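You operate a simulated robot arm through the tools that you are given. There is no shell and no other tool. Be economical: measure what you need, move in short steps, check, and stop when the job is done.

You are at the controls of a simulated robot arm. One attempt, no reset.

TASK
Grease the steel strip of the press and close the purple tub.
Fine: use the brush and the purple tub's grease, and put the brush back in its pot; slide plate in first, out again after.

The check looks at the end state, three seconds after you hand in, the way a careful person would. Anything else that was tipped, shoved, dropped, spilled or broken makes it a failure.

THE ROBOT
A 7-joint arm with a two-finger parallel gripper, fixed in place. Base frame: the origin is at the foot of the arm, x ahead of it, y to its left, z up; the work surface is at about z = 0.86. Units: m, degrees, N and s.
With the tool pointing down near the work surface it reaches from about 0.24 to 0.68 m from the base axis. Its first joint turns from -66.0 to 66.0 degrees. Payload 2.4 kg.
The TCP is the grasp point between the finger pads, 0.03 m short of the fingertips. In the tool frame z runs along the fingers and y along their closing line. The gripper opens to 0.094 m. The fingers are 0.028 m wide and 0.01 m thick; the gripper's body (0.05 by 0.096 m) begins 0.055 m behind the TCP.
Orientation is told as [roll, pitch, yaw] about the base's x, y, z axes, in that order, counted from this pose: with the fingers straight down and closing along the base's y, the tool's x points along the base's -x, its y along +y and its z along -z.

THE INTERFACE
- The arm moves only by the tool servo_tool. Its argument "rows" is a list of rows, each an object of numbers (a shift or turn left out is 0, a gripper value left out holds the last): "dx", "dy", "dz": the shift along the tool's x, y, z in m; "wx", "wy", "wz": the turn, a rotation vector about the tool's x, y, z in rad. In form: [{"dx": .., "dy": .., "dz": .., "wx": .., "wy": .., "wz": ..}, ...]. A call has 1 to 8 rows; each row shifts and turns the commanded pose from where the row before left it, along the tool's axes as they then stand. "gripper" is the closure in counts, from 0 (fully open) to 255 (shut), set as the call begins (left out, the last holds). A row lasts 0.2 s, in which the tool goes at most 0.05 m and 8.6 degrees; a call with a longer step from one row to the next is refused whole, and so is a gripper value outside its range. Where a pose cannot be reached the arm comes as near as it can. A force on the tool above 50 N (or 10 N above the force at the start of the call, whichever is more), or a blocked arm, ends the call early, and 0.2 s more pass. The fingers move at their own pace (about 0.153 m/s each) and stop on an object; they squeeze with about 36 N. The grip force told is the motor's: it shows also when the fingers shut on nothing. Time passes only in rows, and 0.2 s behind the last, so rows that do not move let the fingers close. It gives the time, the measured TCP pose, the force on the tool (base axes), the opening and the grip force at its end, in the units of the frame above (readings bear some noise).
- Cameras (640 x 400 px; columns grow to the right, rows downward): "scene" is fixed at [0.0241, 0.4608, 1.4504]; the picture's right is [-0.86, -0.50, 0.00], its down [-0.26, 0.44, -0.86] and it looks along [0.43, -0.74, -0.51] (base axes); focal length 358 px, centre (320, 200). "wrist" rides on the gripper at [0.076, 0.014, -0.102] in the tool frame; the picture's right is [-0.18, 0.98, 0.00], its down [-0.75, -0.14, -0.64] and it looks along [-0.63, -0.12, 0.77] (tool axes); focal length 243 px, centre (320, 200). There is no depth. A picture from a camera that has moved, and an enlarged one, comes with that camera's place and axes in the base frame and with its lens.
- get_image(camera): a new picture of that camera. It takes no simulated time.
- inspect(camera, box): a new picture of the part [left, top, right, bottom] of that camera's present view, enlarged. It takes no simulated time.
- close_job(): hands the job in; it is judged then, once.

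Go step by step. Nothing tells you positions but the pictures and the camera data: compare them with the known pose of the tool, close in by small moves and look again before you grip or let go. The budget is 120 turns and 68 pictures, counting those below and the enlarged ones. Unless the task says otherwise, let go and move clear before handing in, and close with one line.

The tools are called after "Emit:" by a JSON object that holds its "api" and its "payload". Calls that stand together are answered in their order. servo_tool: Moves the arm, as the interface text tells. Its arguments: {"type":"object","properties":{"rows":{"type":"array","items":{"type":"object","properties":{"dx":{"type":"number"},"dy":{"type":"number"},"dz":{"type":"number"},"wx":{"type":"number"},"wy":{"type":"number"},"wz":{"type":"number"}}}},"gripper":{"type":"number"}},"required":["rows"]} The other tools are called the same way: get_image (camera) takes a picture; inspect (camera, box) takes an enlarged picture of a part of a camera's view; close_job () hands the job in.

At the start:

```text
time: 0.0
eef_pos: [0.4594, 0.0296, 1.2498]
tool_rot: [0.0, -0.1, 0.0]
ft_force: [0.2, 0.1, 0.2]
gripper_width: 0.0938
grip_force: 0.0
```

scene: 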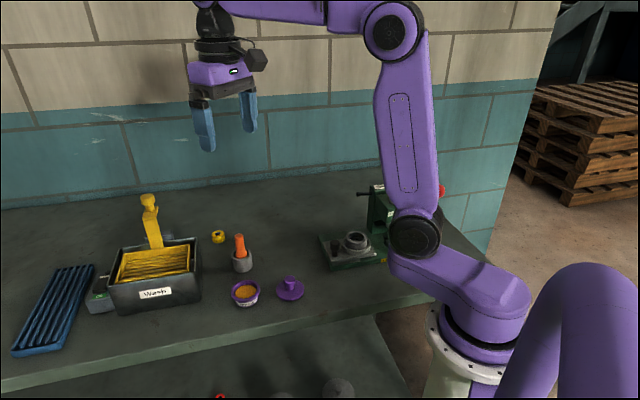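
wrist: 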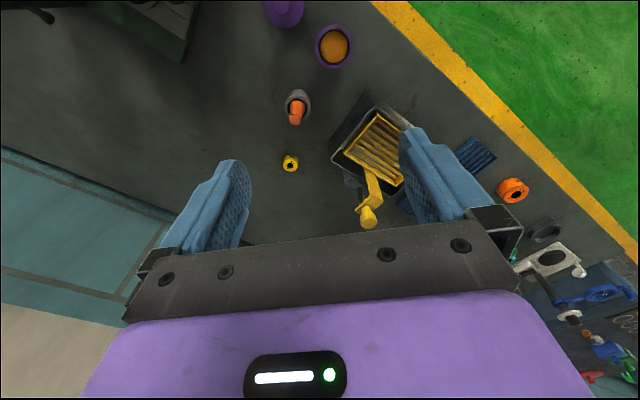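

I see a wash tub with a yellow basket, an orange-handled brush in a pot, a purple tub of grease with its lid beside it, and a green press. I'll look closer first.

Emit:
{"api": "inspect", "payload": {"camera": "scene", "box": [300, 170, 460, 280]}}

Emit:
{"api": "inspect", "payload": {"camera": "scene", "box": [200, 215, 320, 315]}}

Emit:
{"api": "inspect", "payload": {"camera": "wrist", "box": [0, 0, 420, 220]}}

```text
3.64 times, centred on (380, 225) of scene
camera zoom: at [0.0241, 0.4608, 1.4504], right [-0.86, -0.5, 0.0], down [-0.26, 0.44, -0.86], along [0.43, -0.74, -0.51], focal length 1304 px, centre (102, 109)
```

zoom: 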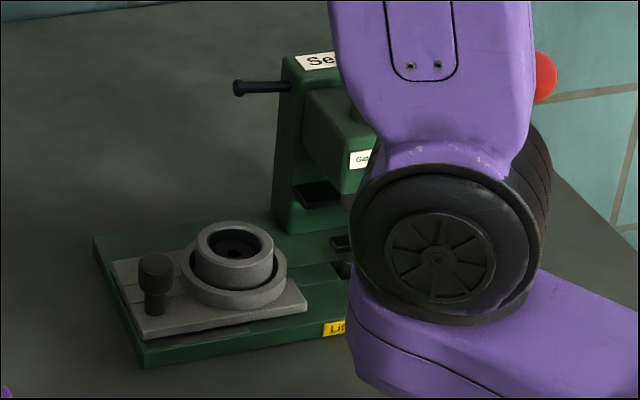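

```text
4.00 times, centred on (260, 265) of scene
camera zoom: at [0.0241, 0.4608, 1.4504], right [-0.86, -0.5, 0.0], down [-0.26, 0.44, -0.86], along [0.43, -0.74, -0.51], focal length 1434 px, centre (560, -60)
```

zoom: 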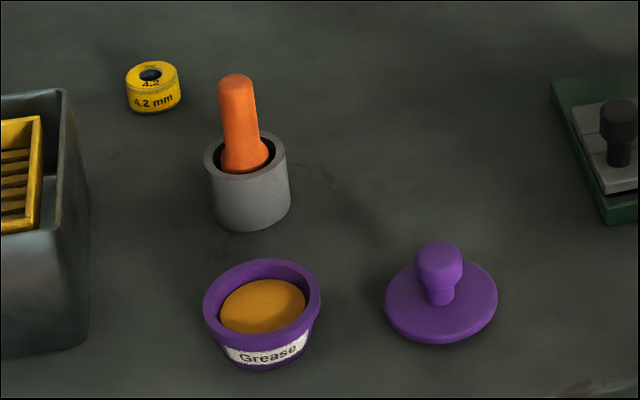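

```text
1.52 times, centred on (210, 110) of wrist
camera zoom: at [0.3815, 0.0416, 1.3522], right [0.18, 0.98, 0.0], down [0.75, -0.14, 0.64], along [0.63, -0.12, -0.77], focal length 370 px, centre (488, 337)
```

zoom: 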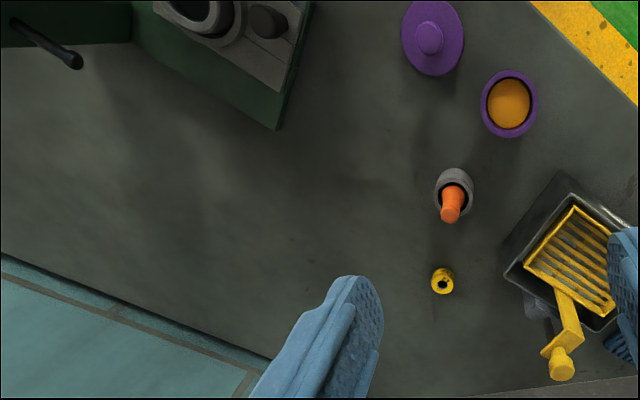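

The objects are roughly located: pot (0.52,-0.03), tub (0.45,0.05), lid (0.38,-0.02), press around (0.33,-0.25). I'll turn the wrist camera to look at the press.

Emit:
{"api": "servo_tool", "payload": {"rows": [{"dx": 0.027, "dy": -0.0275, "dz": 0.02}, {"dx": 0.027, "dy": -0.0275, "dz": 0.02}, {"dx": 0.027, "dy": -0.0275, "dz": 0.02}, {"dx": 0.027, "dy": -0.0275, "dz": 0.02}, {"wz": 0.145}, {"wz": 0.145}, {"wz": 0.145}, {"wz": 0.145}]}}

Emit:
{"api": "servo_tool", "payload": {"rows": [{"wz": 0.145}, {"wz": 0.145}, {"wz": 0.145}, {"wz": 0.145}, {"wz": 0.145}, {"wz": 0.145}, {"wz": 0.121}]}}

Emit:
{"api": "get_image", "payload": {"camera": "wrist"}}

Emit:
{"api": "get_image", "payload": {"camera": "scene"}}

```text
time: 1.8
eef_pos: [0.3491, -0.0816, 1.1686]
tool_rot: [0.0, -0.1, -33.4]
ft_force: [-0.3, 0.5, 0.0]
gripper_width: 0.0942
grip_force: 0.0
```

```text
time: 3.4
eef_pos: [0.3519, -0.0821, 1.1705]
tool_rot: [0.0, -0.1, -90.2]
ft_force: [0.9, -0.1, -0.4]
gripper_width: 0.094
grip_force: 0.1
```

```text
62 pictures are left
camera wrist: at [0.3642, -0.0062, 1.2721], right [0.98, -0.19, 0.0], down [-0.14, -0.75, 0.64], along [-0.12, -0.63, -0.77], focal length 243 px, centre (320, 200)
```

wrist: 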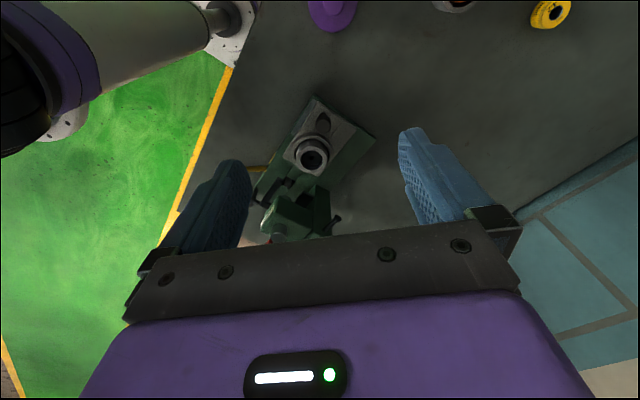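

```text
61 pictures are left
```

scene: 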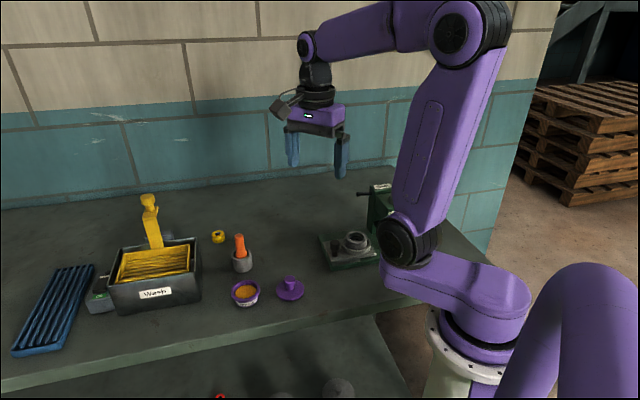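

Emit:
{"api": "inspect", "payload": {"camera": "wrist", "box": [230, 80, 410, 250]}}

Emit:
{"api": "inspect", "payload": {"camera": "scene", "box": [310, 175, 410, 280]}}

```text
2.35 times, centred on (320, 165) of wrist
camera zoom: at [0.3642, -0.0062, 1.2721], right [0.98, -0.19, 0.0], down [-0.14, -0.75, 0.64], along [-0.12, -0.63, -0.77], focal length 571 px, centre (320, 282)
```

zoom: 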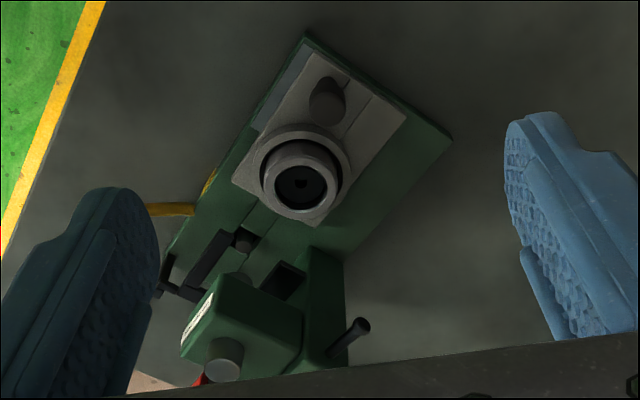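

```text
3.81 times, centred on (360, 228) of scene
camera zoom: at [0.0241, 0.4608, 1.4504], right [-0.86, -0.5, 0.0], down [-0.26, 0.44, -0.86], along [0.43, -0.74, -0.51], focal length 1366 px, centre (168, 95)
```

zoom: 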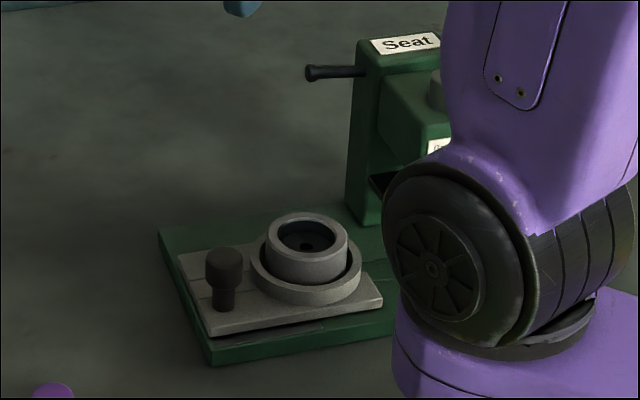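

The press lies at 45°, sliding inward along (-0.7,-0.7), with a dark knob on the plate near (0.34,-0.147). I'll move nearer to find the steel strip.

Emit:
{"api": "servo_tool", "payload": {"rows": [{"dx": 0.012, "dy": -0.005, "dz": 0.035}, {"dx": 0.012, "dy": -0.005, "dz": 0.04}, {"dx": 0.012, "dy": -0.005, "dz": 0.04}, {"dx": 0.01, "dy": -0.005, "dz": 0.035}]}}

Emit:
{"api": "get_image", "payload": {"camera": "wrist"}}

```text
time: 4.4
eef_pos: [0.3308, -0.0363, 1.0194]
tool_rot: [0.0, 0.0, -90.1]
ft_force: [-0.1, 0.6, -0.5]
gripper_width: 0.094
grip_force: 0.1
```

```text
58 pictures are left
camera wrist: at [0.3445, 0.0386, 1.1216], right [0.98, -0.19, 0.0], down [-0.14, -0.75, 0.64], along [-0.12, -0.63, -0.77], focal length 243 px, centre (320, 200)
```

wrist: 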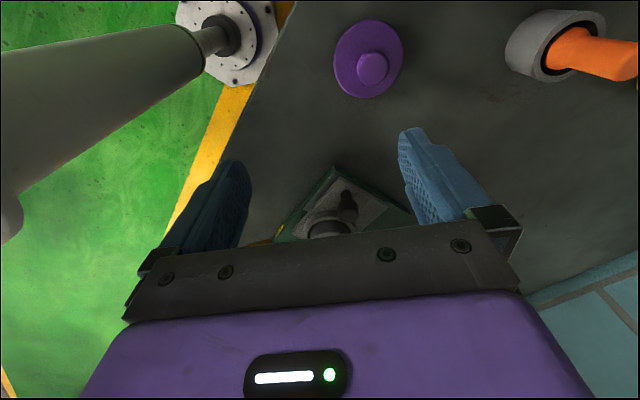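

The gripper body blocks the view, so I'll shift over the plate at a safe height.

Emit:
{"api": "servo_tool", "payload": {"rows": [{"dz": -0.045}, {"dx": -0.045}, {"dx": -0.045}, {"dx": -0.045}]}}

Emit:
{"api": "inspect", "payload": {"camera": "wrist", "box": [190, 0, 450, 180]}}

```text
time: 5.4
eef_pos: [0.3281, -0.17, 1.0646]
tool_rot: [0.0, 0.0, -89.9]
ft_force: [-0.4, 0.1, -0.3]
gripper_width: 0.0937
grip_force: 0.1
```

```text
2.22 times, centred on (320, 90) of wrist
camera zoom: at [0.3416, -0.0948, 1.1664], right [0.98, -0.18, 0.0], down [-0.14, -0.75, 0.64], along [-0.12, -0.63, -0.77], focal length 539 px, centre (320, 444)
```

zoom: 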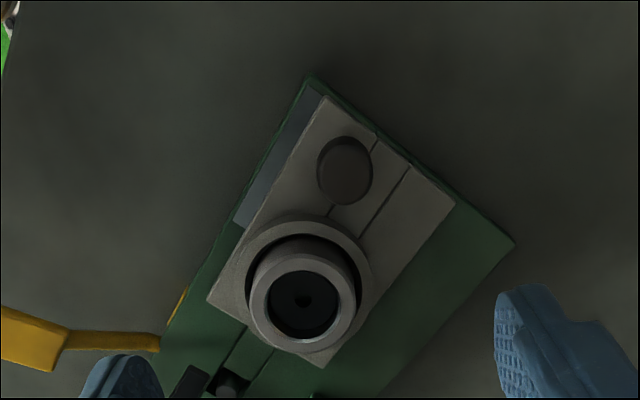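

The bluish steel strip lies mostly under the plate at its robot-side edge, so sliding the plate in should bare it. There are "Gate" and "Lift" labels, so I'll view the press head along its axis.

Emit:
{"api": "servo_tool", "payload": {"rows": [{"dz": -0.04, "dy": 0.02}, {"dz": -0.02}, {"wz": 0.131}, {"wz": 0.131}, {"wz": 0.131}, {"wz": 0.131}, {"wz": 0.131}, {"wz": 0.131}]}}

Emit:
{"api": "inspect", "payload": {"camera": "wrist", "box": [190, 60, 450, 250]}}

Emit:
{"api": "inspect", "payload": {"camera": "scene", "box": [310, 160, 450, 280]}}

```text
time: 7.2
eef_pos: [0.3494, -0.171, 1.1255]
tool_rot: [-0.1, -0.1, -135.2]
ft_force: [0.0, 0.5, 0.2]
gripper_width: 0.0937
grip_force: 0.0
```

```text
2.11 times, centred on (320, 155) of wrist
camera zoom: at [0.4132, -0.1283, 1.2271], right [0.56, -0.83, 0.0], down [-0.63, -0.43, 0.64], along [-0.53, -0.36, -0.77], focal length 511 px, centre (320, 295)
```

zoom: 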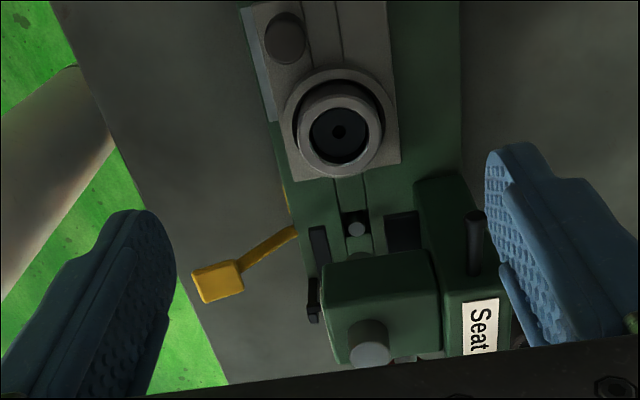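

```text
3.33 times, centred on (380, 220) of scene
camera zoom: at [0.0241, 0.4608, 1.4504], right [-0.86, -0.5, 0.0], down [-0.26, 0.44, -0.86], along [0.43, -0.74, -0.51], focal length 1195 px, centre (120, 133)
```

zoom: 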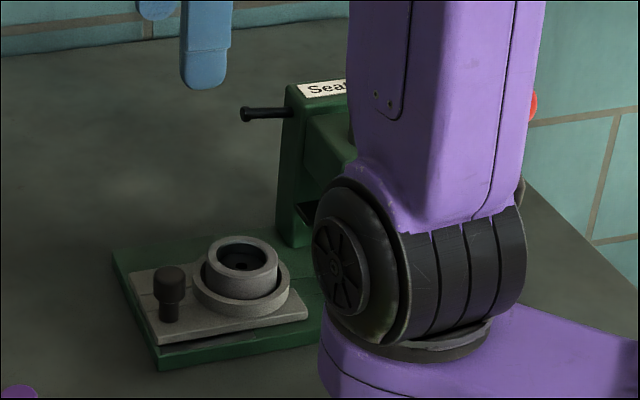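

Emit:
{"api": "inspect", "payload": {"camera": "wrist", "box": [260, 140, 410, 235]}}

```text
4.21 times, centred on (335, 188) of wrist
camera zoom: at [0.4132, -0.1283, 1.2271], right [0.56, -0.83, 0.0], down [-0.63, -0.43, 0.64], along [-0.53, -0.36, -0.77], focal length 1022 px, centre (257, 253)
```

zoom: 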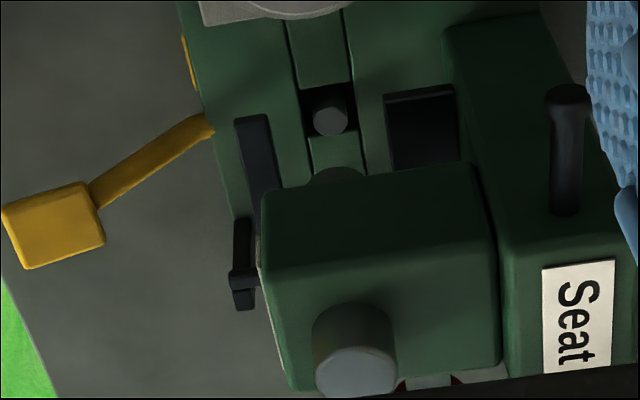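

The black bars in the plate's path could be slots or obstacles, so I'll take a low view into the throat to tell.

Emit:
{"api": "servo_tool", "payload": {"rows": [{"dx": 0.03, "dz": 0.035}, {"dx": 0.025, "dz": 0.035}, {"dz": 0.035}, {"wy": -0.13}, {"wy": -0.13}, {"wy": -0.13}, {"wy": -0.13}]}}

Emit:
{"api": "inspect", "payload": {"camera": "wrist", "box": [220, 70, 440, 240]}}

```text
time: 8.8
eef_pos: [0.389, -0.1333, 1.0201]
tool_rot: [0.1, -30.0, -135.2]
ft_force: [0.4, 0.5, 0.5]
gripper_width: 0.094
grip_force: 0.1
```

```text
2.35 times, centred on (330, 155) of wrist
camera zoom: at [0.4817, -0.0606, 1.0705], right [0.58, -0.81, 0.09], down [-0.34, -0.13, 0.93], along [-0.74, -0.57, -0.35], focal length 571 px, centre (296, 306)
```

zoom: 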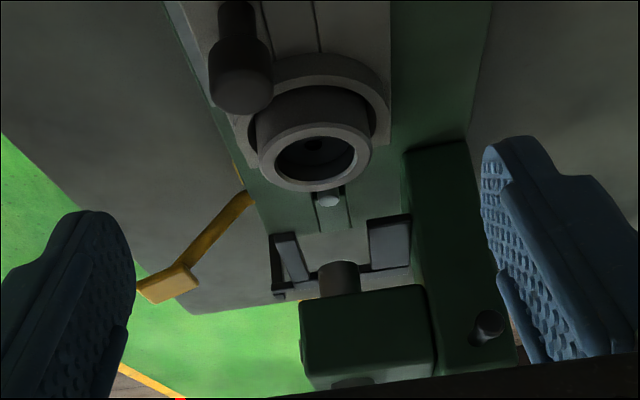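

Emit:
{"api": "inspect", "payload": {"camera": "wrist", "box": [295, 130, 415, 220]}}

```text
4.44 times, centred on (355, 175) of wrist
camera zoom: at [0.4817, -0.0606, 1.0705], right [0.58, -0.81, 0.09], down [-0.34, -0.13, 0.93], along [-0.74, -0.57, -0.35], focal length 1078 px, centre (164, 311)
```

zoom: 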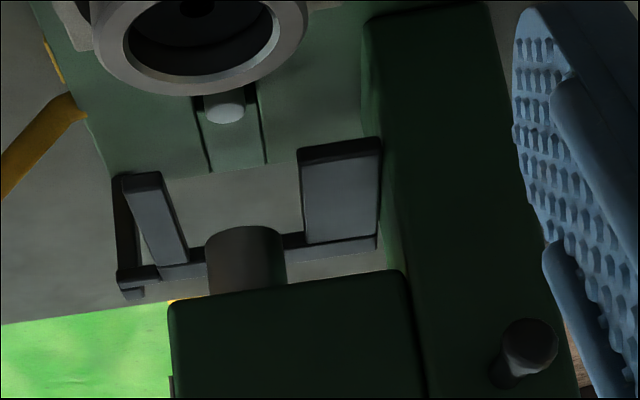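

The black fork ("gate") sits at about z 0.92, and the throat otherwise looks open. I'll reduce the tilt to 15° and hover the open fingers above the plate's knob to check alignment.

Emit:
{"api": "servo_tool", "payload": {"rows": [{"wy": 0.131}, {"wy": 0.131}, {"dx": -0.0137, "dy": -0.0115, "dz": 0.0244}, {"dx": -0.0136, "dy": -0.0115, "dz": 0.0243}]}}

Emit:
{"api": "get_image", "payload": {"camera": "wrist"}}

Emit:
{"api": "inspect", "payload": {"camera": "scene", "box": [290, 160, 430, 280]}}

```text
time: 9.8
eef_pos: [0.3448, -0.1436, 0.9821]
tool_rot: [0.0, -14.8, -135.1]
ft_force: [-0.1, -0.7, -0.4]
gripper_width: 0.0937
grip_force: 0.0
```

```text
51 pictures are left
camera wrist: at [0.4246, -0.0839, 1.0601], right [0.57, -0.82, 0.05], down [-0.5, -0.3, 0.81], along [-0.65, -0.49, -0.58], focal length 243 px, centre (320, 200)
```

wrist: 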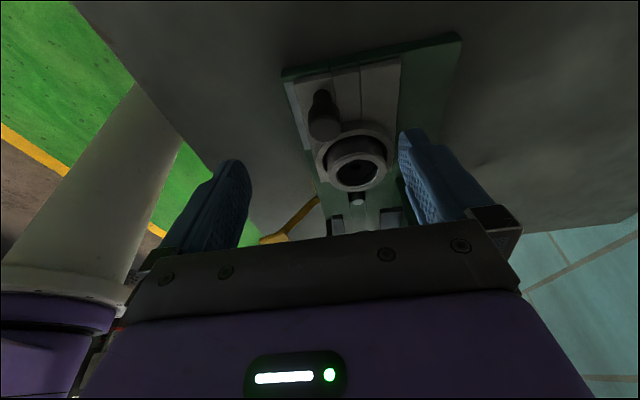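

```text
3.33 times, centred on (360, 220) of scene
camera zoom: at [0.0241, 0.4608, 1.4504], right [-0.86, -0.5, 0.0], down [-0.26, 0.44, -0.86], along [0.43, -0.74, -0.51], focal length 1195 px, centre (187, 133)
```

zoom: 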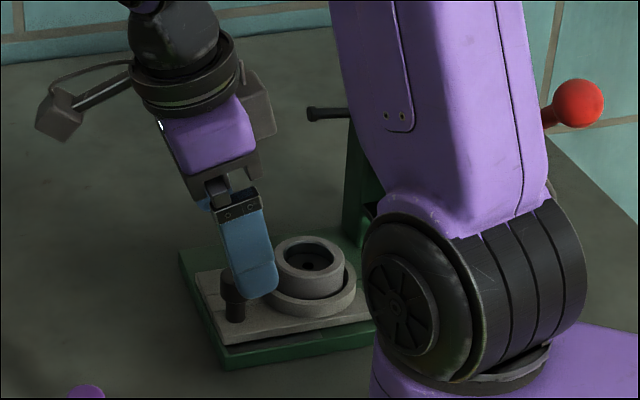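

The knob looks about 4 mm off the closing line. I'll shift by that and descend most of the way, watching the force.

Emit:
{"api": "servo_tool", "payload": {"rows": [{"dy": 0.004, "dx": 0.006, "dz": 0.0225}, {"dx": 0.006, "dz": 0.0225}]}}

Emit:
{"api": "inspect", "payload": {"camera": "scene", "box": [300, 200, 400, 280]}}

Emit:
{"api": "inspect", "payload": {"camera": "wrist", "box": [220, 40, 440, 240]}}

```text
time: 10.4
eef_pos: [0.3494, -0.1464, 0.9341]
tool_rot: [0.0, -14.8, -135.2]
ft_force: [0.2, 0.5, 0.1]
gripper_width: 0.0941
grip_force: 0.1
```

```text
5.00 times, centred on (350, 240) of scene
camera zoom: at [0.0241, 0.4608, 1.4504], right [-0.86, -0.5, 0.0], down [-0.26, 0.44, -0.86], along [0.43, -0.74, -0.51], focal length 1792 px, centre (170, 0)
```

zoom: 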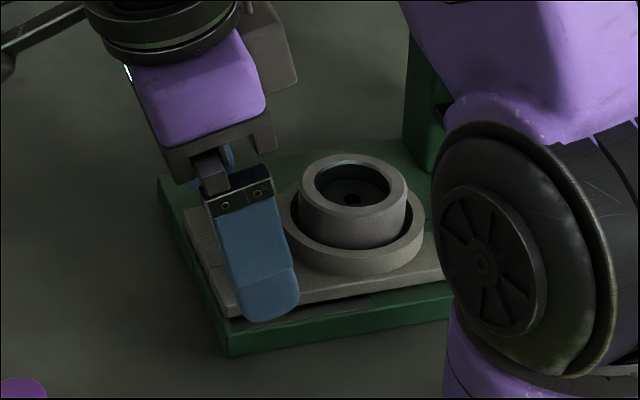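

```text
2.00 times, centred on (330, 140) of wrist
camera zoom: at [0.4289, -0.0876, 1.013], right [0.57, -0.82, 0.05], down [-0.5, -0.3, 0.81], along [-0.65, -0.48, -0.58], focal length 485 px, centre (300, 320)
```

zoom: 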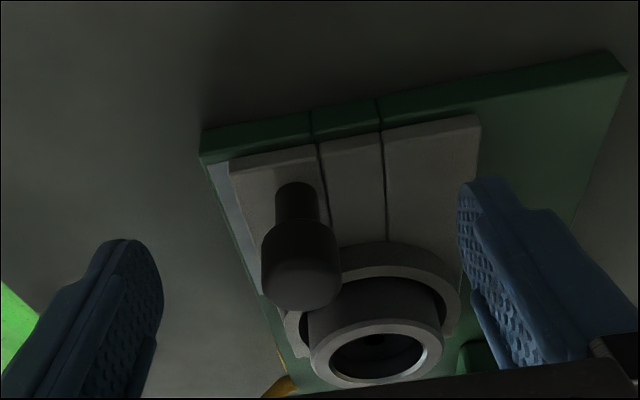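

The knob is centred between the fingers and its top is at TCP height. I'll lower 6 mm and close.

Emit:
{"api": "servo_tool", "payload": {"rows": [{"dx": 0.0016, "dz": 0.006}]}}

Emit:
{"api": "servo_tool", "payload": {"rows": [{}, {}, {}, {}], "gripper": 255}}

Emit:
{"api": "inspect", "payload": {"camera": "wrist", "box": [220, 40, 440, 240]}}

```text
time: 10.8
eef_pos: [0.3496, -0.1471, 0.9285]
tool_rot: [0.0, -14.7, -135.1]
ft_force: [1.2, 0.6, 0.4]
gripper_width: 0.0938
grip_force: 0.1
```

```text
time: 11.8
eef_pos: [0.3488, -0.1468, 0.9282]
tool_rot: [-0.2, -14.9, -135.2]
ft_force: [-2.8, 2.8, -0.5]
gripper_width: 0.0238
grip_force: 44.9
```

```text
2.00 times, centred on (330, 140) of wrist
camera zoom: at [0.4291, -0.0867, 1.0073], right [0.57, -0.82, 0.05], down [-0.5, -0.3, 0.81], along [-0.65, -0.48, -0.58], focal length 485 px, centre (300, 320)
```

zoom: 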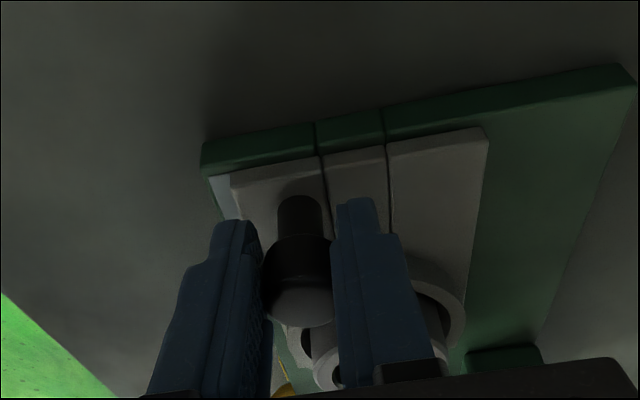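

The knob is gripped. I'll slide the plate inward 2 cm as a test.

Emit:
{"api": "servo_tool", "payload": {"rows": [{"dx": -0.00966, "dz": 0.0026}, {"dx": -0.00966, "dz": 0.0026}]}}

Emit:
{"api": "inspect", "payload": {"camera": "wrist", "box": [220, 40, 440, 240]}}

```text
time: 12.4
eef_pos: [0.3335, -0.1604, 0.9286]
tool_rot: [0.0, -14.7, -135.1]
ft_force: [-1.1, 2.9, -3.2]
gripper_width: 0.0236
grip_force: 44.9
```

```text
2.00 times, centred on (330, 140) of wrist
camera zoom: at [0.4146, -0.1011, 1.0073], right [0.57, -0.82, 0.05], down [-0.5, -0.3, 0.81], along [-0.65, -0.48, -0.58], focal length 485 px, centre (300, 320)
```

zoom: 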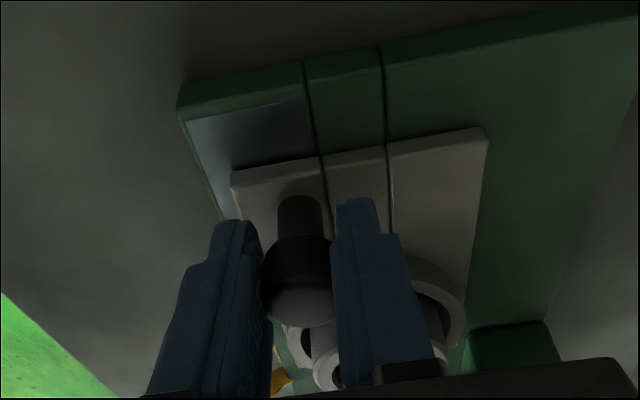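

It slides freely and the steel strip is coming into view. I'll continue in small rows.

Emit:
{"api": "servo_tool", "payload": {"rows": [{"dx": -0.00966, "dz": 0.0026}, {"dx": -0.00966, "dz": 0.0026}, {"dx": -0.00966, "dz": 0.0026}]}}

Emit:
{"api": "servo_tool", "payload": {"rows": [{"dx": -0.00966, "dz": 0.0026}, {"dx": -0.00966, "dz": 0.0026}]}}

Emit:
{"api": "inspect", "payload": {"camera": "wrist", "box": [220, 40, 440, 240]}}

```text
time: 13.2
eef_pos: [0.3121, -0.1825, 0.9282]
tool_rot: [0.3, -14.8, -135.2]
ft_force: [-4.5, 4.3, 33.6]
gripper_width: 0.024
grip_force: 45.0
```

```text
time: 13.8
eef_pos: [0.3023, -0.1926, 0.9275]
tool_rot: [0.1, -14.9, -135.3]
ft_force: [-1.8, 1.7, 7.6]
gripper_width: 0.0236
grip_force: 45.7
stopped in row 2: the force on the tool passed its limit (the readings are from after the stop); the commanded pose is now the measured one
```

```text
2.00 times, centred on (330, 140) of wrist
camera zoom: at [0.3821, -0.1335, 1.0066], right [0.57, -0.82, 0.05], down [-0.5, -0.3, 0.81], along [-0.65, -0.49, -0.58], focal length 485 px, centre (300, 320)
```

zoom: 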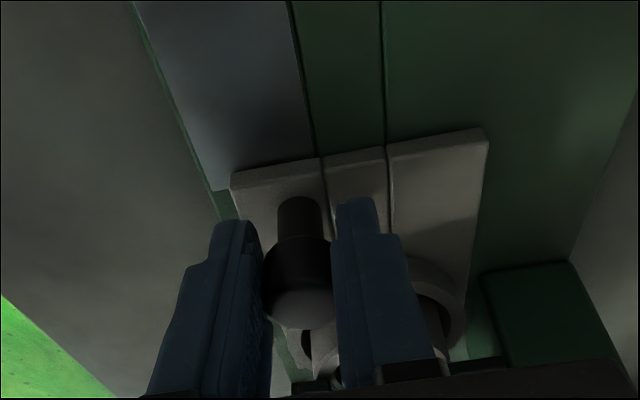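

A vertical force appeared after 6.5 cm of travel, with the strip nearly all bared. I'll check from the scene camera before continuing.

Emit:
{"api": "inspect", "payload": {"camera": "scene", "box": [300, 130, 460, 280]}}

Emit:
{"api": "get_image", "payload": {"camera": "wrist"}}

Emit:
{"api": "servo_tool", "payload": {"rows": [{}]}}

```text
2.67 times, centred on (380, 205) of scene
camera zoom: at [0.024, 0.4609, 1.4504], right [-0.86, -0.5, 0.0], down [-0.26, 0.44, -0.86], along [0.43, -0.74, -0.51], focal length 956 px, centre (160, 187)
```

zoom: 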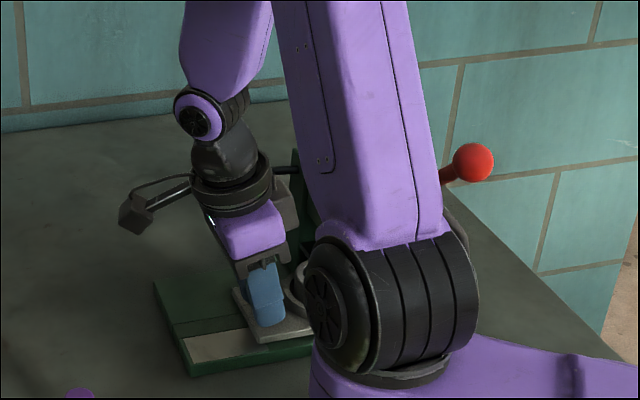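

```text
43 pictures are left
camera wrist: at [0.3821, -0.1335, 1.0066], right [0.57, -0.82, 0.05], down [-0.5, -0.3, 0.81], along [-0.65, -0.49, -0.58], focal length 243 px, centre (320, 200)
```

wrist: 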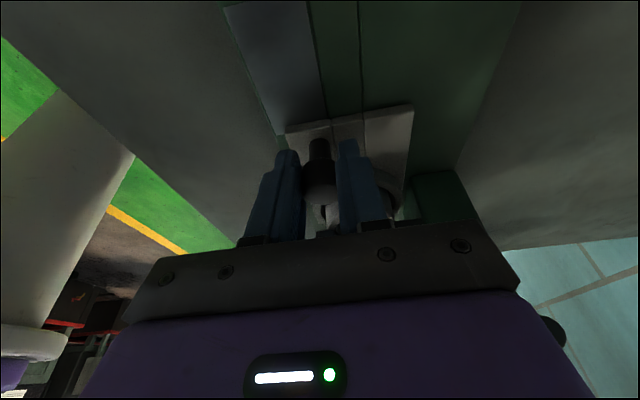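

```text
time: 14.2
eef_pos: [0.3019, -0.1942, 0.9275]
tool_rot: [0.1, -14.9, -135.2]
ft_force: [-3.7, 3.6, 11.6]
gripper_width: 0.0239
grip_force: 45.2
```

The force is purely vertical, so a small downward drift against the plate is likely. I'll raise 1 mm, slide 3 mm more and read the force.

Emit:
{"api": "servo_tool", "payload": {"rows": [{"dx": -0.0003, "dz": -0.001}, {}]}}

Emit:
{"api": "servo_tool", "payload": {"rows": [{"dx": -0.0029, "dz": 0.00075}]}}

```text
time: 14.8
eef_pos: [0.302, -0.1935, 0.9286]
tool_rot: [-0.1, -14.7, -135.1]
ft_force: [0.9, -1.8, -32.5]
gripper_width: 0.0236
grip_force: 44.6
```

```text
time: 15.2
eef_pos: [0.2993, -0.1956, 0.9264]
tool_rot: [0.2, -14.8, -135.1]
ft_force: [1.3, -0.6, -32.4]
gripper_width: 0.0234
grip_force: 44.7
```

Yes, that's just vertical mismatch in the stiff grip. I'll rebalance by 0.7 mm and keep sliding.

Emit:
{"api": "servo_tool", "payload": {"rows": [{"dx": 0.0002, "dz": 0.0007}, {"dx": -0.00966, "dz": 0.00254}]}}

Emit:
{"api": "servo_tool", "payload": {"rows": [{"dx": -0.00966, "dz": 0.00254}]}}

Emit:
{"api": "inspect", "payload": {"camera": "wrist", "box": [180, 0, 440, 240]}}

```text
time: 15.8
eef_pos: [0.2917, -0.2029, 0.9279]
tool_rot: [0.1, -15.0, -135.2]
ft_force: [-4.0, 4.2, -9.2]
gripper_width: 0.0235
grip_force: 45.0
```

```text
time: 16.1
eef_pos: [0.2848, -0.2104, 0.9277]
tool_rot: [0.2, -14.9, -135.1]
ft_force: [-3.5, 4.4, -5.0]
gripper_width: 0.0236
grip_force: 45.4
```

```text
1.67 times, centred on (310, 120) of wrist
camera zoom: at [0.3655, -0.1499, 1.0068], right [0.57, -0.82, 0.05], down [-0.5, -0.3, 0.81], along [-0.65, -0.49, -0.58], focal length 404 px, centre (337, 333)
```

zoom: 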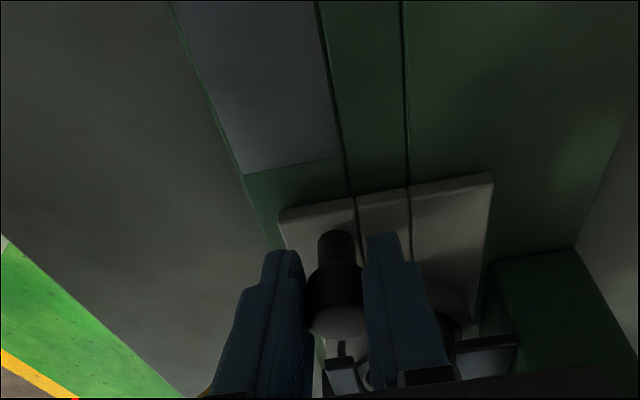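

The strip is fully bared, with travel at 9 cm. I'll try 5 mm more for an end stop.

Emit:
{"api": "servo_tool", "payload": {"rows": [{"dx": -0.0048, "dz": 0.0013}]}}

Emit:
{"api": "servo_tool", "payload": {"rows": [{"dx": -0.0048, "dz": 0.0013}]}}

```text
time: 16.6
eef_pos: [0.285, -0.209, 0.9286]
tool_rot: [0.3, -14.7, -134.8]
ft_force: [12.9, 39.5, 24.7]
gripper_width: 0.0237
grip_force: 45.0
```

```text
time: 16.9
eef_pos: [0.2849, -0.2104, 0.9284]
tool_rot: [0.3, -14.8, -134.6]
ft_force: [4.4, 11.6, 10.5]
gripper_width: 0.0241
grip_force: 45.1
stopped in row 1: the force on the tool passed its limit (the readings are from after the stop); the commanded pose is now the measured one
```

The plate is at its end stop. I'll open partway and withdraw up along the fingers.

Emit:
{"api": "servo_tool", "payload": {"rows": [{}, {}], "gripper": 120}}

Emit:
{"api": "servo_tool", "payload": {"rows": [{"dz": -0.015}, {"dz": -0.025}, {"dz": -0.04}, {"dz": -0.04, "dx": 0.02}, {"dx": 0.045, "wy": 0.13}, {"dx": 0.045, "wy": 0.127}, {"dz": -0.04}]}}

Emit:
{"api": "get_image", "payload": {"camera": "wrist"}}

Emit:
{"api": "get_image", "payload": {"camera": "scene"}}

```text
time: 17.4
eef_pos: [0.2843, -0.2121, 0.9273]
tool_rot: [0.4, -14.8, -134.7]
ft_force: [0.4, -0.7, -0.5]
gripper_width: 0.0501
grip_force: 0.0
```

```text
time: 19.1
eef_pos: [0.3796, -0.1125, 1.0611]
tool_rot: [0.2, 0.0, -134.6]
ft_force: [-0.3, 0.0, 0.1]
gripper_width: 0.0497
grip_force: 0.1
```

```text
41 pictures are left
camera wrist: at [0.4424, -0.0683, 1.1636], right [0.57, -0.82, 0.0], down [-0.63, -0.44, 0.64], along [-0.52, -0.37, -0.77], focal length 243 px, centre (320, 200)
```

wrist: 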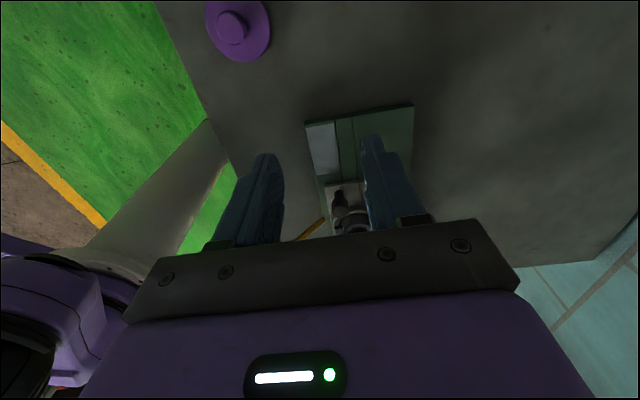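

```text
40 pictures are left
```

scene: 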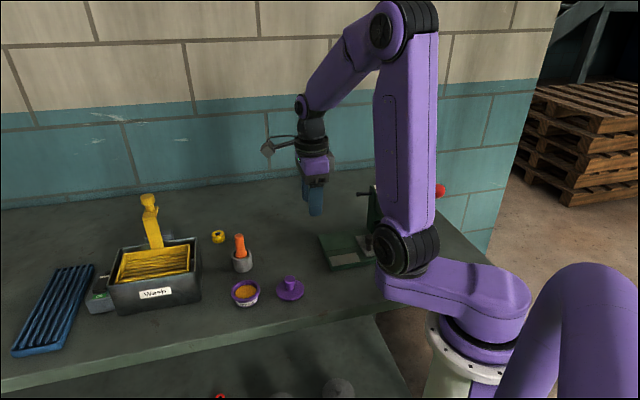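

Plate in, strip exposed. I'll measure the strip precisely now.

Emit:
{"api": "inspect", "payload": {"camera": "wrist", "box": [280, 90, 430, 215]}}

Emit:
{"api": "inspect", "payload": {"camera": "scene", "box": [300, 210, 400, 280]}}

```text
3.20 times, centred on (355, 152) of wrist
camera zoom: at [0.4424, -0.0683, 1.1636], right [0.57, -0.82, 0.0], down [-0.63, -0.44, 0.64], along [-0.52, -0.37, -0.77], focal length 776 px, centre (208, 352)
```

zoom: 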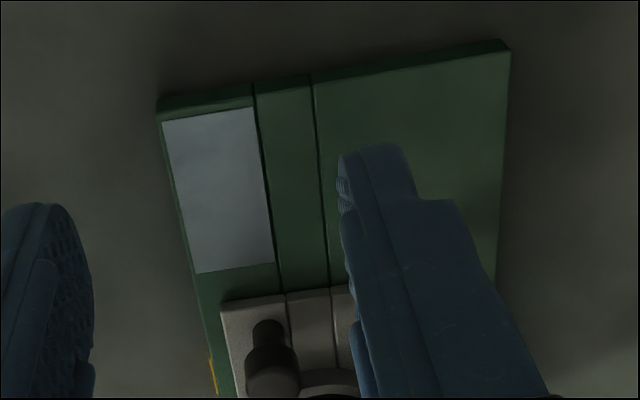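

```text
5.71 times, centred on (350, 245) of scene
camera zoom: at [0.0241, 0.4608, 1.4504], right [-0.86, -0.5, 0.0], down [-0.26, 0.44, -0.86], along [0.43, -0.74, -0.51], focal length 2048 px, centre (149, -57)
```

zoom: 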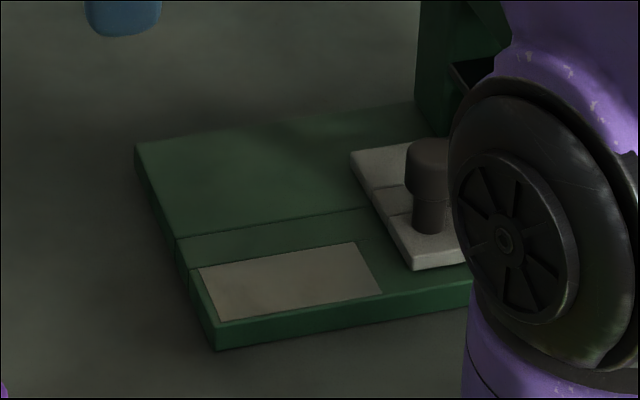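

The strip is about 72×36 mm, centred near (0.317,-0.165), with its top at z≈0.87. Next I'll turn back to yaw -90 and go look at the brush.

Emit:
{"api": "servo_tool", "payload": {"rows": [{"wz": -0.131}, {"wz": -0.131}, {"wz": -0.131}, {"wz": -0.131}, {"wz": -0.131}, {"wz": -0.126}], "gripper": 0}}

Emit:
{"api": "servo_tool", "payload": {"rows": [{"dx": 0.013, "dy": 0.035}, {"dx": 0.013, "dy": 0.035}, {"dx": 0.013, "dy": 0.035}, {"dx": 0.013, "dy": 0.035}]}}

Emit:
{"api": "get_image", "payload": {"camera": "wrist"}}

```text
time: 20.4
eef_pos: [0.3791, -0.1134, 1.0621]
tool_rot: [0.3, -0.2, -89.7]
ft_force: [0.1, 0.1, -0.4]
gripper_width: 0.0942
grip_force: 0.1
```

```text
time: 21.4
eef_pos: [0.5217, -0.0608, 1.0625]
tool_rot: [0.2, -0.2, -89.9]
ft_force: [0.5, 0.1, 0.3]
gripper_width: 0.0941
grip_force: 0.1
```

```text
37 pictures are left
camera wrist: at [0.5344, 0.0149, 1.1636], right [0.98, -0.18, 0.0], down [-0.14, -0.75, 0.64], along [-0.11, -0.63, -0.77], focal length 243 px, centre (320, 200)
```

wrist: 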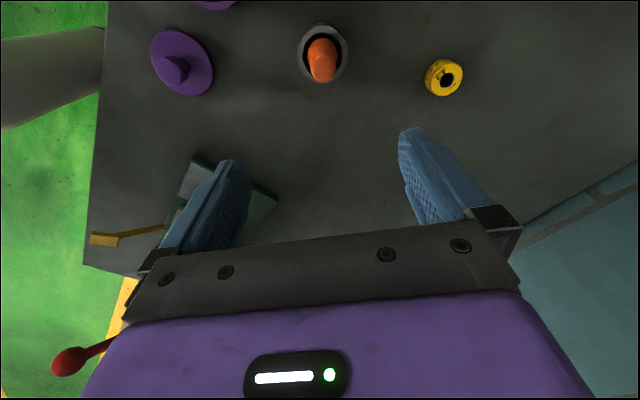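

Emit:
{"api": "servo_tool", "payload": {"rows": [{"dx": 0.031, "dy": 0.005, "dz": 0.025}, {"dz": 0.035}]}}

Emit:
{"api": "get_image", "payload": {"camera": "wrist"}}

Emit:
{"api": "inspect", "payload": {"camera": "scene", "box": [190, 190, 310, 290]}}

```text
time: 22.1
eef_pos: [0.5268, -0.0289, 1.0012]
tool_rot: [0.2, -0.3, -89.9]
ft_force: [-0.4, 0.0, -0.1]
gripper_width: 0.0941
grip_force: 0.1
```

```text
36 pictures are left
camera wrist: at [0.5397, 0.0466, 1.1027], right [0.98, -0.18, 0.0], down [-0.14, -0.75, 0.64], along [-0.11, -0.63, -0.77], focal length 243 px, centre (320, 200)
```

wrist: 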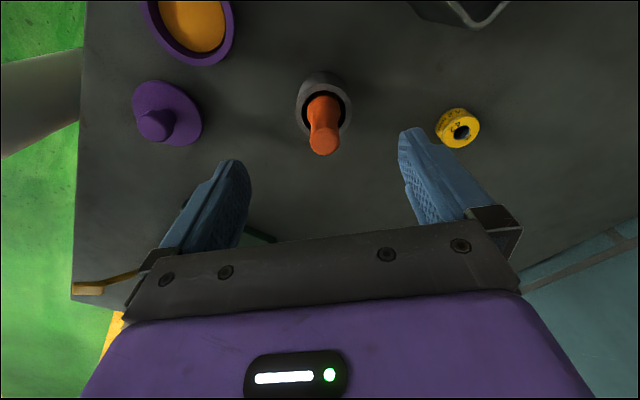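

```text
4.00 times, centred on (250, 240) of scene
camera zoom: at [0.0241, 0.4608, 1.4504], right [-0.86, -0.5, 0.0], down [-0.26, 0.44, -0.86], along [0.43, -0.74, -0.51], focal length 1434 px, centre (600, 40)
```

zoom: 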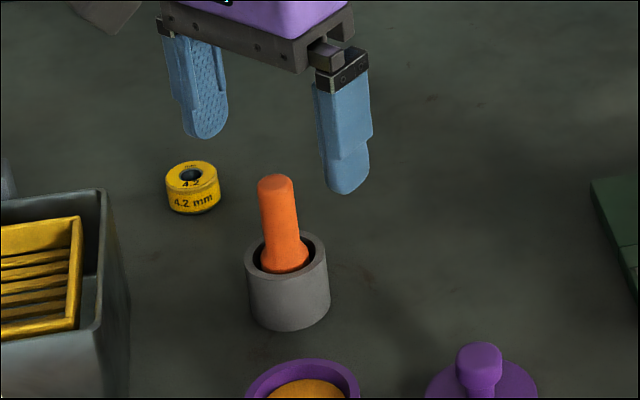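

The handle stands vertically at about (0.530,-0.030), with its top at z≈0.946. I'll centre and lower to z 0.928, then grip.

Emit:
{"api": "servo_tool", "payload": {"rows": [{"dx": -0.002, "dy": 0.003, "dz": 0.025}, {"dz": 0.03}, {"dz": 0.0175}]}}

Emit:
{"api": "inspect", "payload": {"camera": "scene", "box": [190, 190, 310, 290]}}

Emit:
{"api": "inspect", "payload": {"camera": "wrist", "box": [200, 60, 460, 240]}}

```text
time: 22.9
eef_pos: [0.5278, -0.0322, 0.9271]
tool_rot: [0.3, -0.2, -89.7]
ft_force: [-0.3, 0.3, 0.4]
gripper_width: 0.094
grip_force: 0.0
```

```text
4.00 times, centred on (250, 240) of scene
camera zoom: at [0.0241, 0.4608, 1.4504], right [-0.86, -0.5, 0.0], down [-0.26, 0.44, -0.86], along [0.43, -0.74, -0.51], focal length 1434 px, centre (600, 40)
```

zoom: 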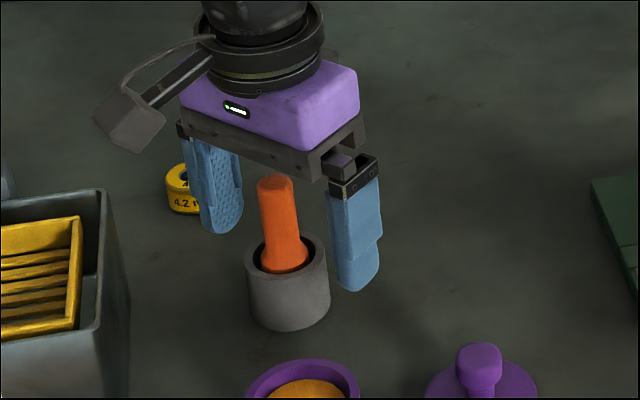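

```text
2.22 times, centred on (330, 150) of wrist
camera zoom: at [0.5423, 0.0437, 1.0299], right [0.98, -0.18, 0.0], down [-0.14, -0.75, 0.64], along [-0.11, -0.63, -0.77], focal length 539 px, centre (298, 311)
```

zoom: 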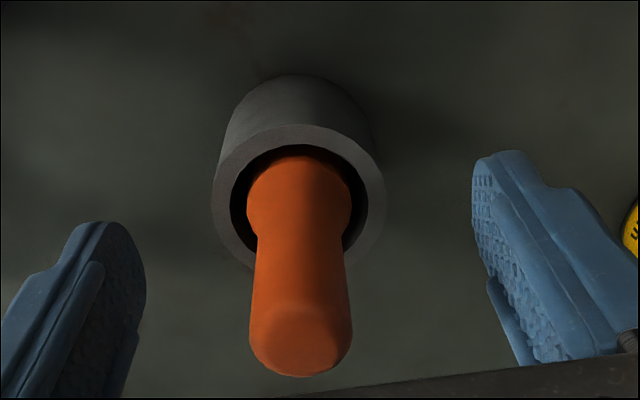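

It's centred and the fingertips clear the pot rim. Closing now.

Emit:
{"api": "servo_tool", "payload": {"rows": [{}, {}, {}, {}], "gripper": 255}}

Emit:
{"api": "servo_tool", "payload": {"rows": [{"dz": -0.02}, {"dz": -0.03}, {"dz": -0.03}, {"dz": -0.02}]}}

Emit:
{"api": "inspect", "payload": {"camera": "scene", "box": [190, 150, 330, 310]}}

Emit:
{"api": "get_image", "payload": {"camera": "wrist"}}

```text
time: 23.9
eef_pos: [0.5306, -0.0325, 0.9276]
tool_rot: [0.4, -0.2, -89.9]
ft_force: [11.1, 1.2, -17.7]
gripper_width: 0.0441
grip_force: 44.6
```

```text
time: 24.1
eef_pos: [0.5309, -0.0325, 0.9288]
tool_rot: [0.5, -0.2, -90.0]
ft_force: [7.8, -0.4, -17.1]
gripper_width: 0.0439
grip_force: 44.2
stopped in row 1: the force on the tool passed its limit (the readings are from after the stop); the commanded pose is now the measured one
```

```text
2.50 times, centred on (260, 230) of scene
camera zoom: at [0.0246, 0.4608, 1.4504], right [-0.86, -0.5, 0.0], down [-0.26, 0.44, -0.86], along [0.43, -0.74, -0.51], focal length 896 px, centre (470, 125)
```

zoom: 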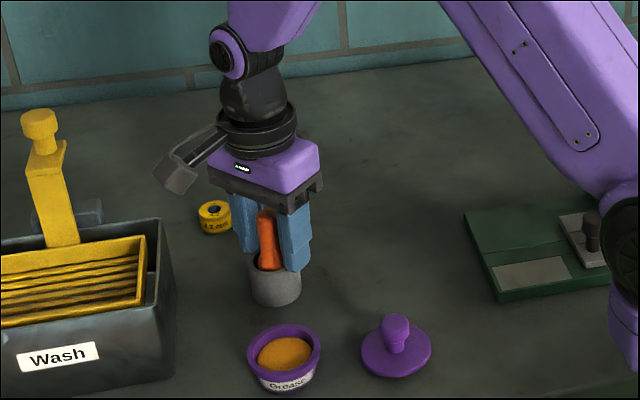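

```text
31 pictures are left
camera wrist: at [0.5431, 0.0437, 1.0301], right [0.98, -0.18, 0.01], down [-0.14, -0.75, 0.64], along [-0.11, -0.63, -0.77], focal length 243 px, centre (320, 200)
```

wrist: 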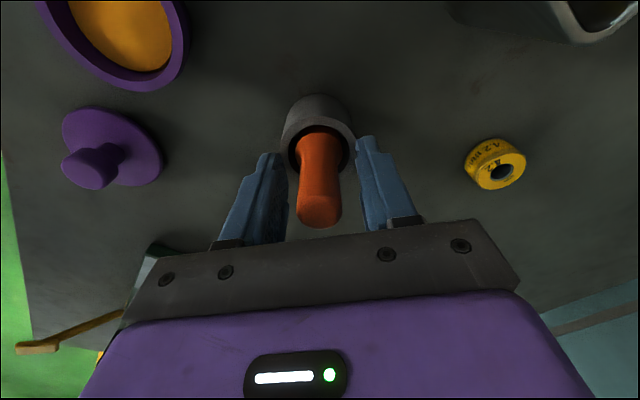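

The fingers closed on the pot at 44 mm rather than the handle, and nothing lifted. I'll open, rise about 15 mm and look.

Emit:
{"api": "servo_tool", "payload": {"rows": [{}, {}, {}], "gripper": 40}}

Emit:
{"api": "servo_tool", "payload": {"rows": [{"dz": -0.014}]}}

Emit:
{"api": "inspect", "payload": {"camera": "scene", "box": [190, 190, 310, 290]}}

```text
time: 24.9
eef_pos: [0.5286, -0.0326, 0.9293]
tool_rot: [0.2, -0.2, -89.9]
ft_force: [0.4, -0.2, -0.5]
gripper_width: 0.0791
grip_force: 0.0
```

```text
time: 25.3
eef_pos: [0.5299, -0.0332, 0.9424]
tool_rot: [0.2, -0.2, -89.8]
ft_force: [-0.1, 0.3, 0.3]
gripper_width: 0.0791
grip_force: 0.0
```

```text
4.00 times, centred on (250, 240) of scene
camera zoom: at [0.0241, 0.4608, 1.4504], right [-0.86, -0.5, 0.0], down [-0.26, 0.44, -0.86], along [0.43, -0.74, -0.51], focal length 1434 px, centre (600, 40)
```

zoom: 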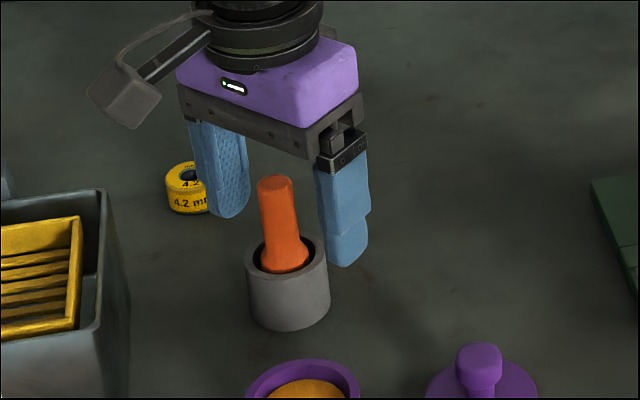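

The pot is undisturbed and the tips are now above the rim. Closing on the handle.

Emit:
{"api": "servo_tool", "payload": {"rows": [{}, {}, {}, {}], "gripper": 255}}

```text
time: 26.3
eef_pos: [0.5291, -0.0319, 0.9426]
tool_rot: [0.4, -0.2, -89.9]
ft_force: [0.9, 0.0, -0.2]
gripper_width: 0.0197
grip_force: 36.3
```

The grip is on the handle at 19.7 mm. I'll lift it out slowly.

Emit:
{"api": "servo_tool", "payload": {"rows": [{"dz": -0.015}, {"dz": -0.02}, {"dz": -0.025}, {"dz": -0.025}, {"dz": -0.02}]}}

Emit:
{"api": "inspect", "payload": {"camera": "scene", "box": [180, 150, 330, 310]}}

Emit:
{"api": "get_image", "payload": {"camera": "wrist"}}

```text
time: 27.5
eef_pos: [0.5306, -0.0322, 1.0479]
tool_rot: [0.2, -0.1, -89.8]
ft_force: [0.8, -0.4, -0.9]
gripper_width: 0.0197
grip_force: 35.7
```

```text
2.50 times, centred on (255, 230) of scene
camera zoom: at [0.0241, 0.4608, 1.4504], right [-0.86, -0.5, 0.0], down [-0.26, 0.44, -0.86], along [0.43, -0.74, -0.51], focal length 896 px, centre (482, 125)
```

zoom: 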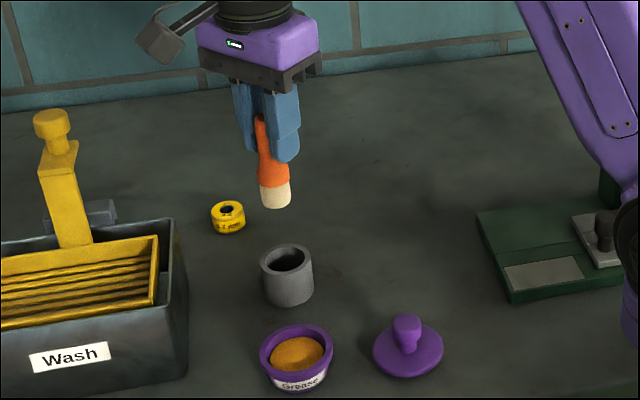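

```text
28 pictures are left
camera wrist: at [0.5429, 0.0445, 1.1502], right [0.98, -0.18, 0.0], down [-0.14, -0.75, 0.64], along [-0.11, -0.63, -0.77], focal length 243 px, centre (320, 200)
```

wrist: 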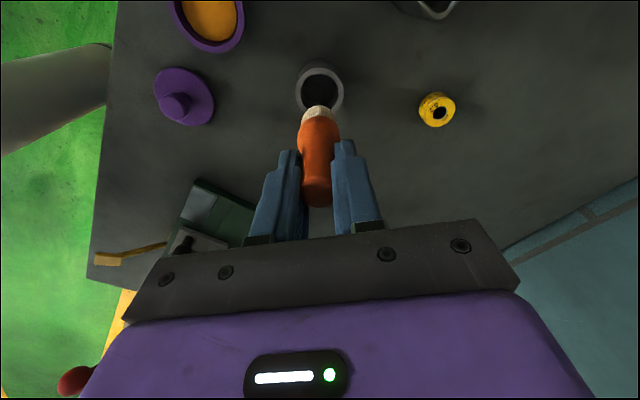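

The brush is out, with its tip about 0.078 m below the TCP. I'll carry it over the tub at about (0.447,0.050).

Emit:
{"api": "servo_tool", "payload": {"rows": [{"dx": 0.02, "dy": -0.021}, {"dx": 0.021, "dy": -0.021}, {"dx": 0.021, "dy": -0.021}, {"dx": 0.0202, "dy": -0.0206}, {"dz": 0.04}, {"dz": 0.02}, {}]}}

Emit:
{"api": "inspect", "payload": {"camera": "scene", "box": [200, 230, 320, 320]}}

Emit:
{"api": "inspect", "payload": {"camera": "wrist", "box": [220, 60, 420, 220]}}

```text
time: 29.1
eef_pos: [0.4447, 0.0511, 0.9879]
tool_rot: [0.2, -0.3, -89.8]
ft_force: [0.0, -1.0, 0.1]
gripper_width: 0.0195
grip_force: 36.5
```

```text
4.44 times, centred on (260, 275) of scene
camera zoom: at [0.0241, 0.4608, 1.4504], right [-0.86, -0.5, 0.0], down [-0.26, 0.44, -0.86], along [0.43, -0.74, -0.51], focal length 1593 px, centre (587, -133)
```

zoom: 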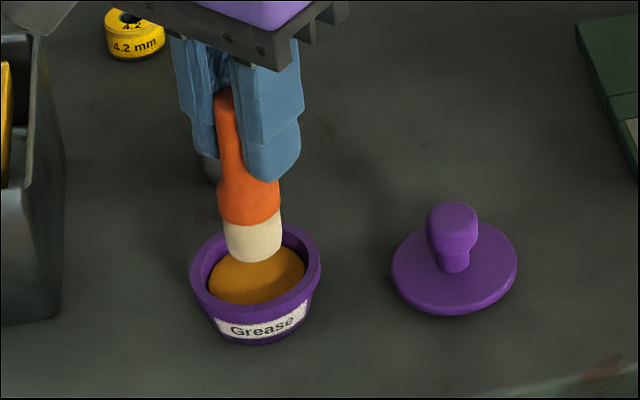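

```text
2.50 times, centred on (320, 140) of wrist
camera zoom: at [0.4588, 0.1262, 1.0892], right [0.98, -0.18, 0.01], down [-0.14, -0.75, 0.64], along [-0.11, -0.63, -0.77], focal length 606 px, centre (320, 350)
```

zoom: 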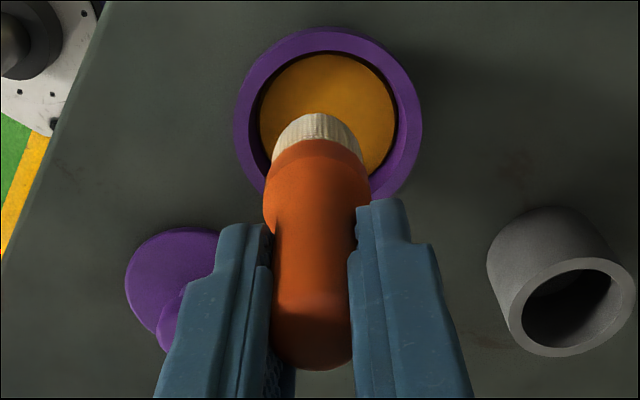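

I'll nudge 3 mm toward the tub centre and lower the bristles into the grease.

Emit:
{"api": "servo_tool", "payload": {"rows": [{"dx": 0.002, "dy": 0.003, "dz": 0.012}, {"dz": 0.012}, {"dz": 0.008}]}}

Emit:
{"api": "inspect", "payload": {"camera": "scene", "box": [200, 230, 320, 320]}}

```text
time: 29.9
eef_pos: [0.4489, 0.0527, 0.9589]
tool_rot: [0.6, -0.2, -89.9]
ft_force: [-2.2, 0.7, 30.5]
gripper_width: 0.0199
grip_force: 36.2
```

```text
4.44 times, centred on (260, 275) of scene
camera zoom: at [0.0236, 0.4608, 1.4505], right [-0.86, -0.5, 0.0], down [-0.26, 0.44, -0.86], along [0.43, -0.74, -0.51], focal length 1593 px, centre (587, -133)
```

zoom: 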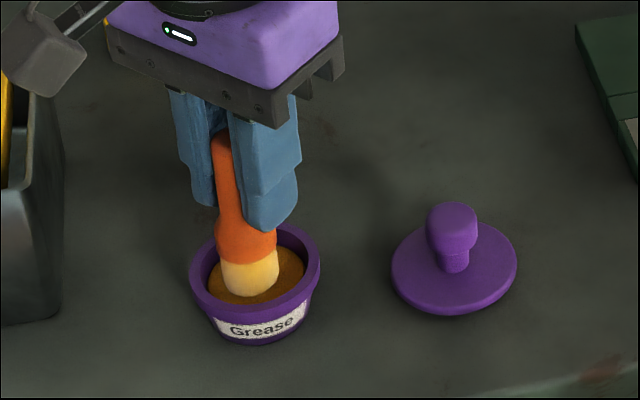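

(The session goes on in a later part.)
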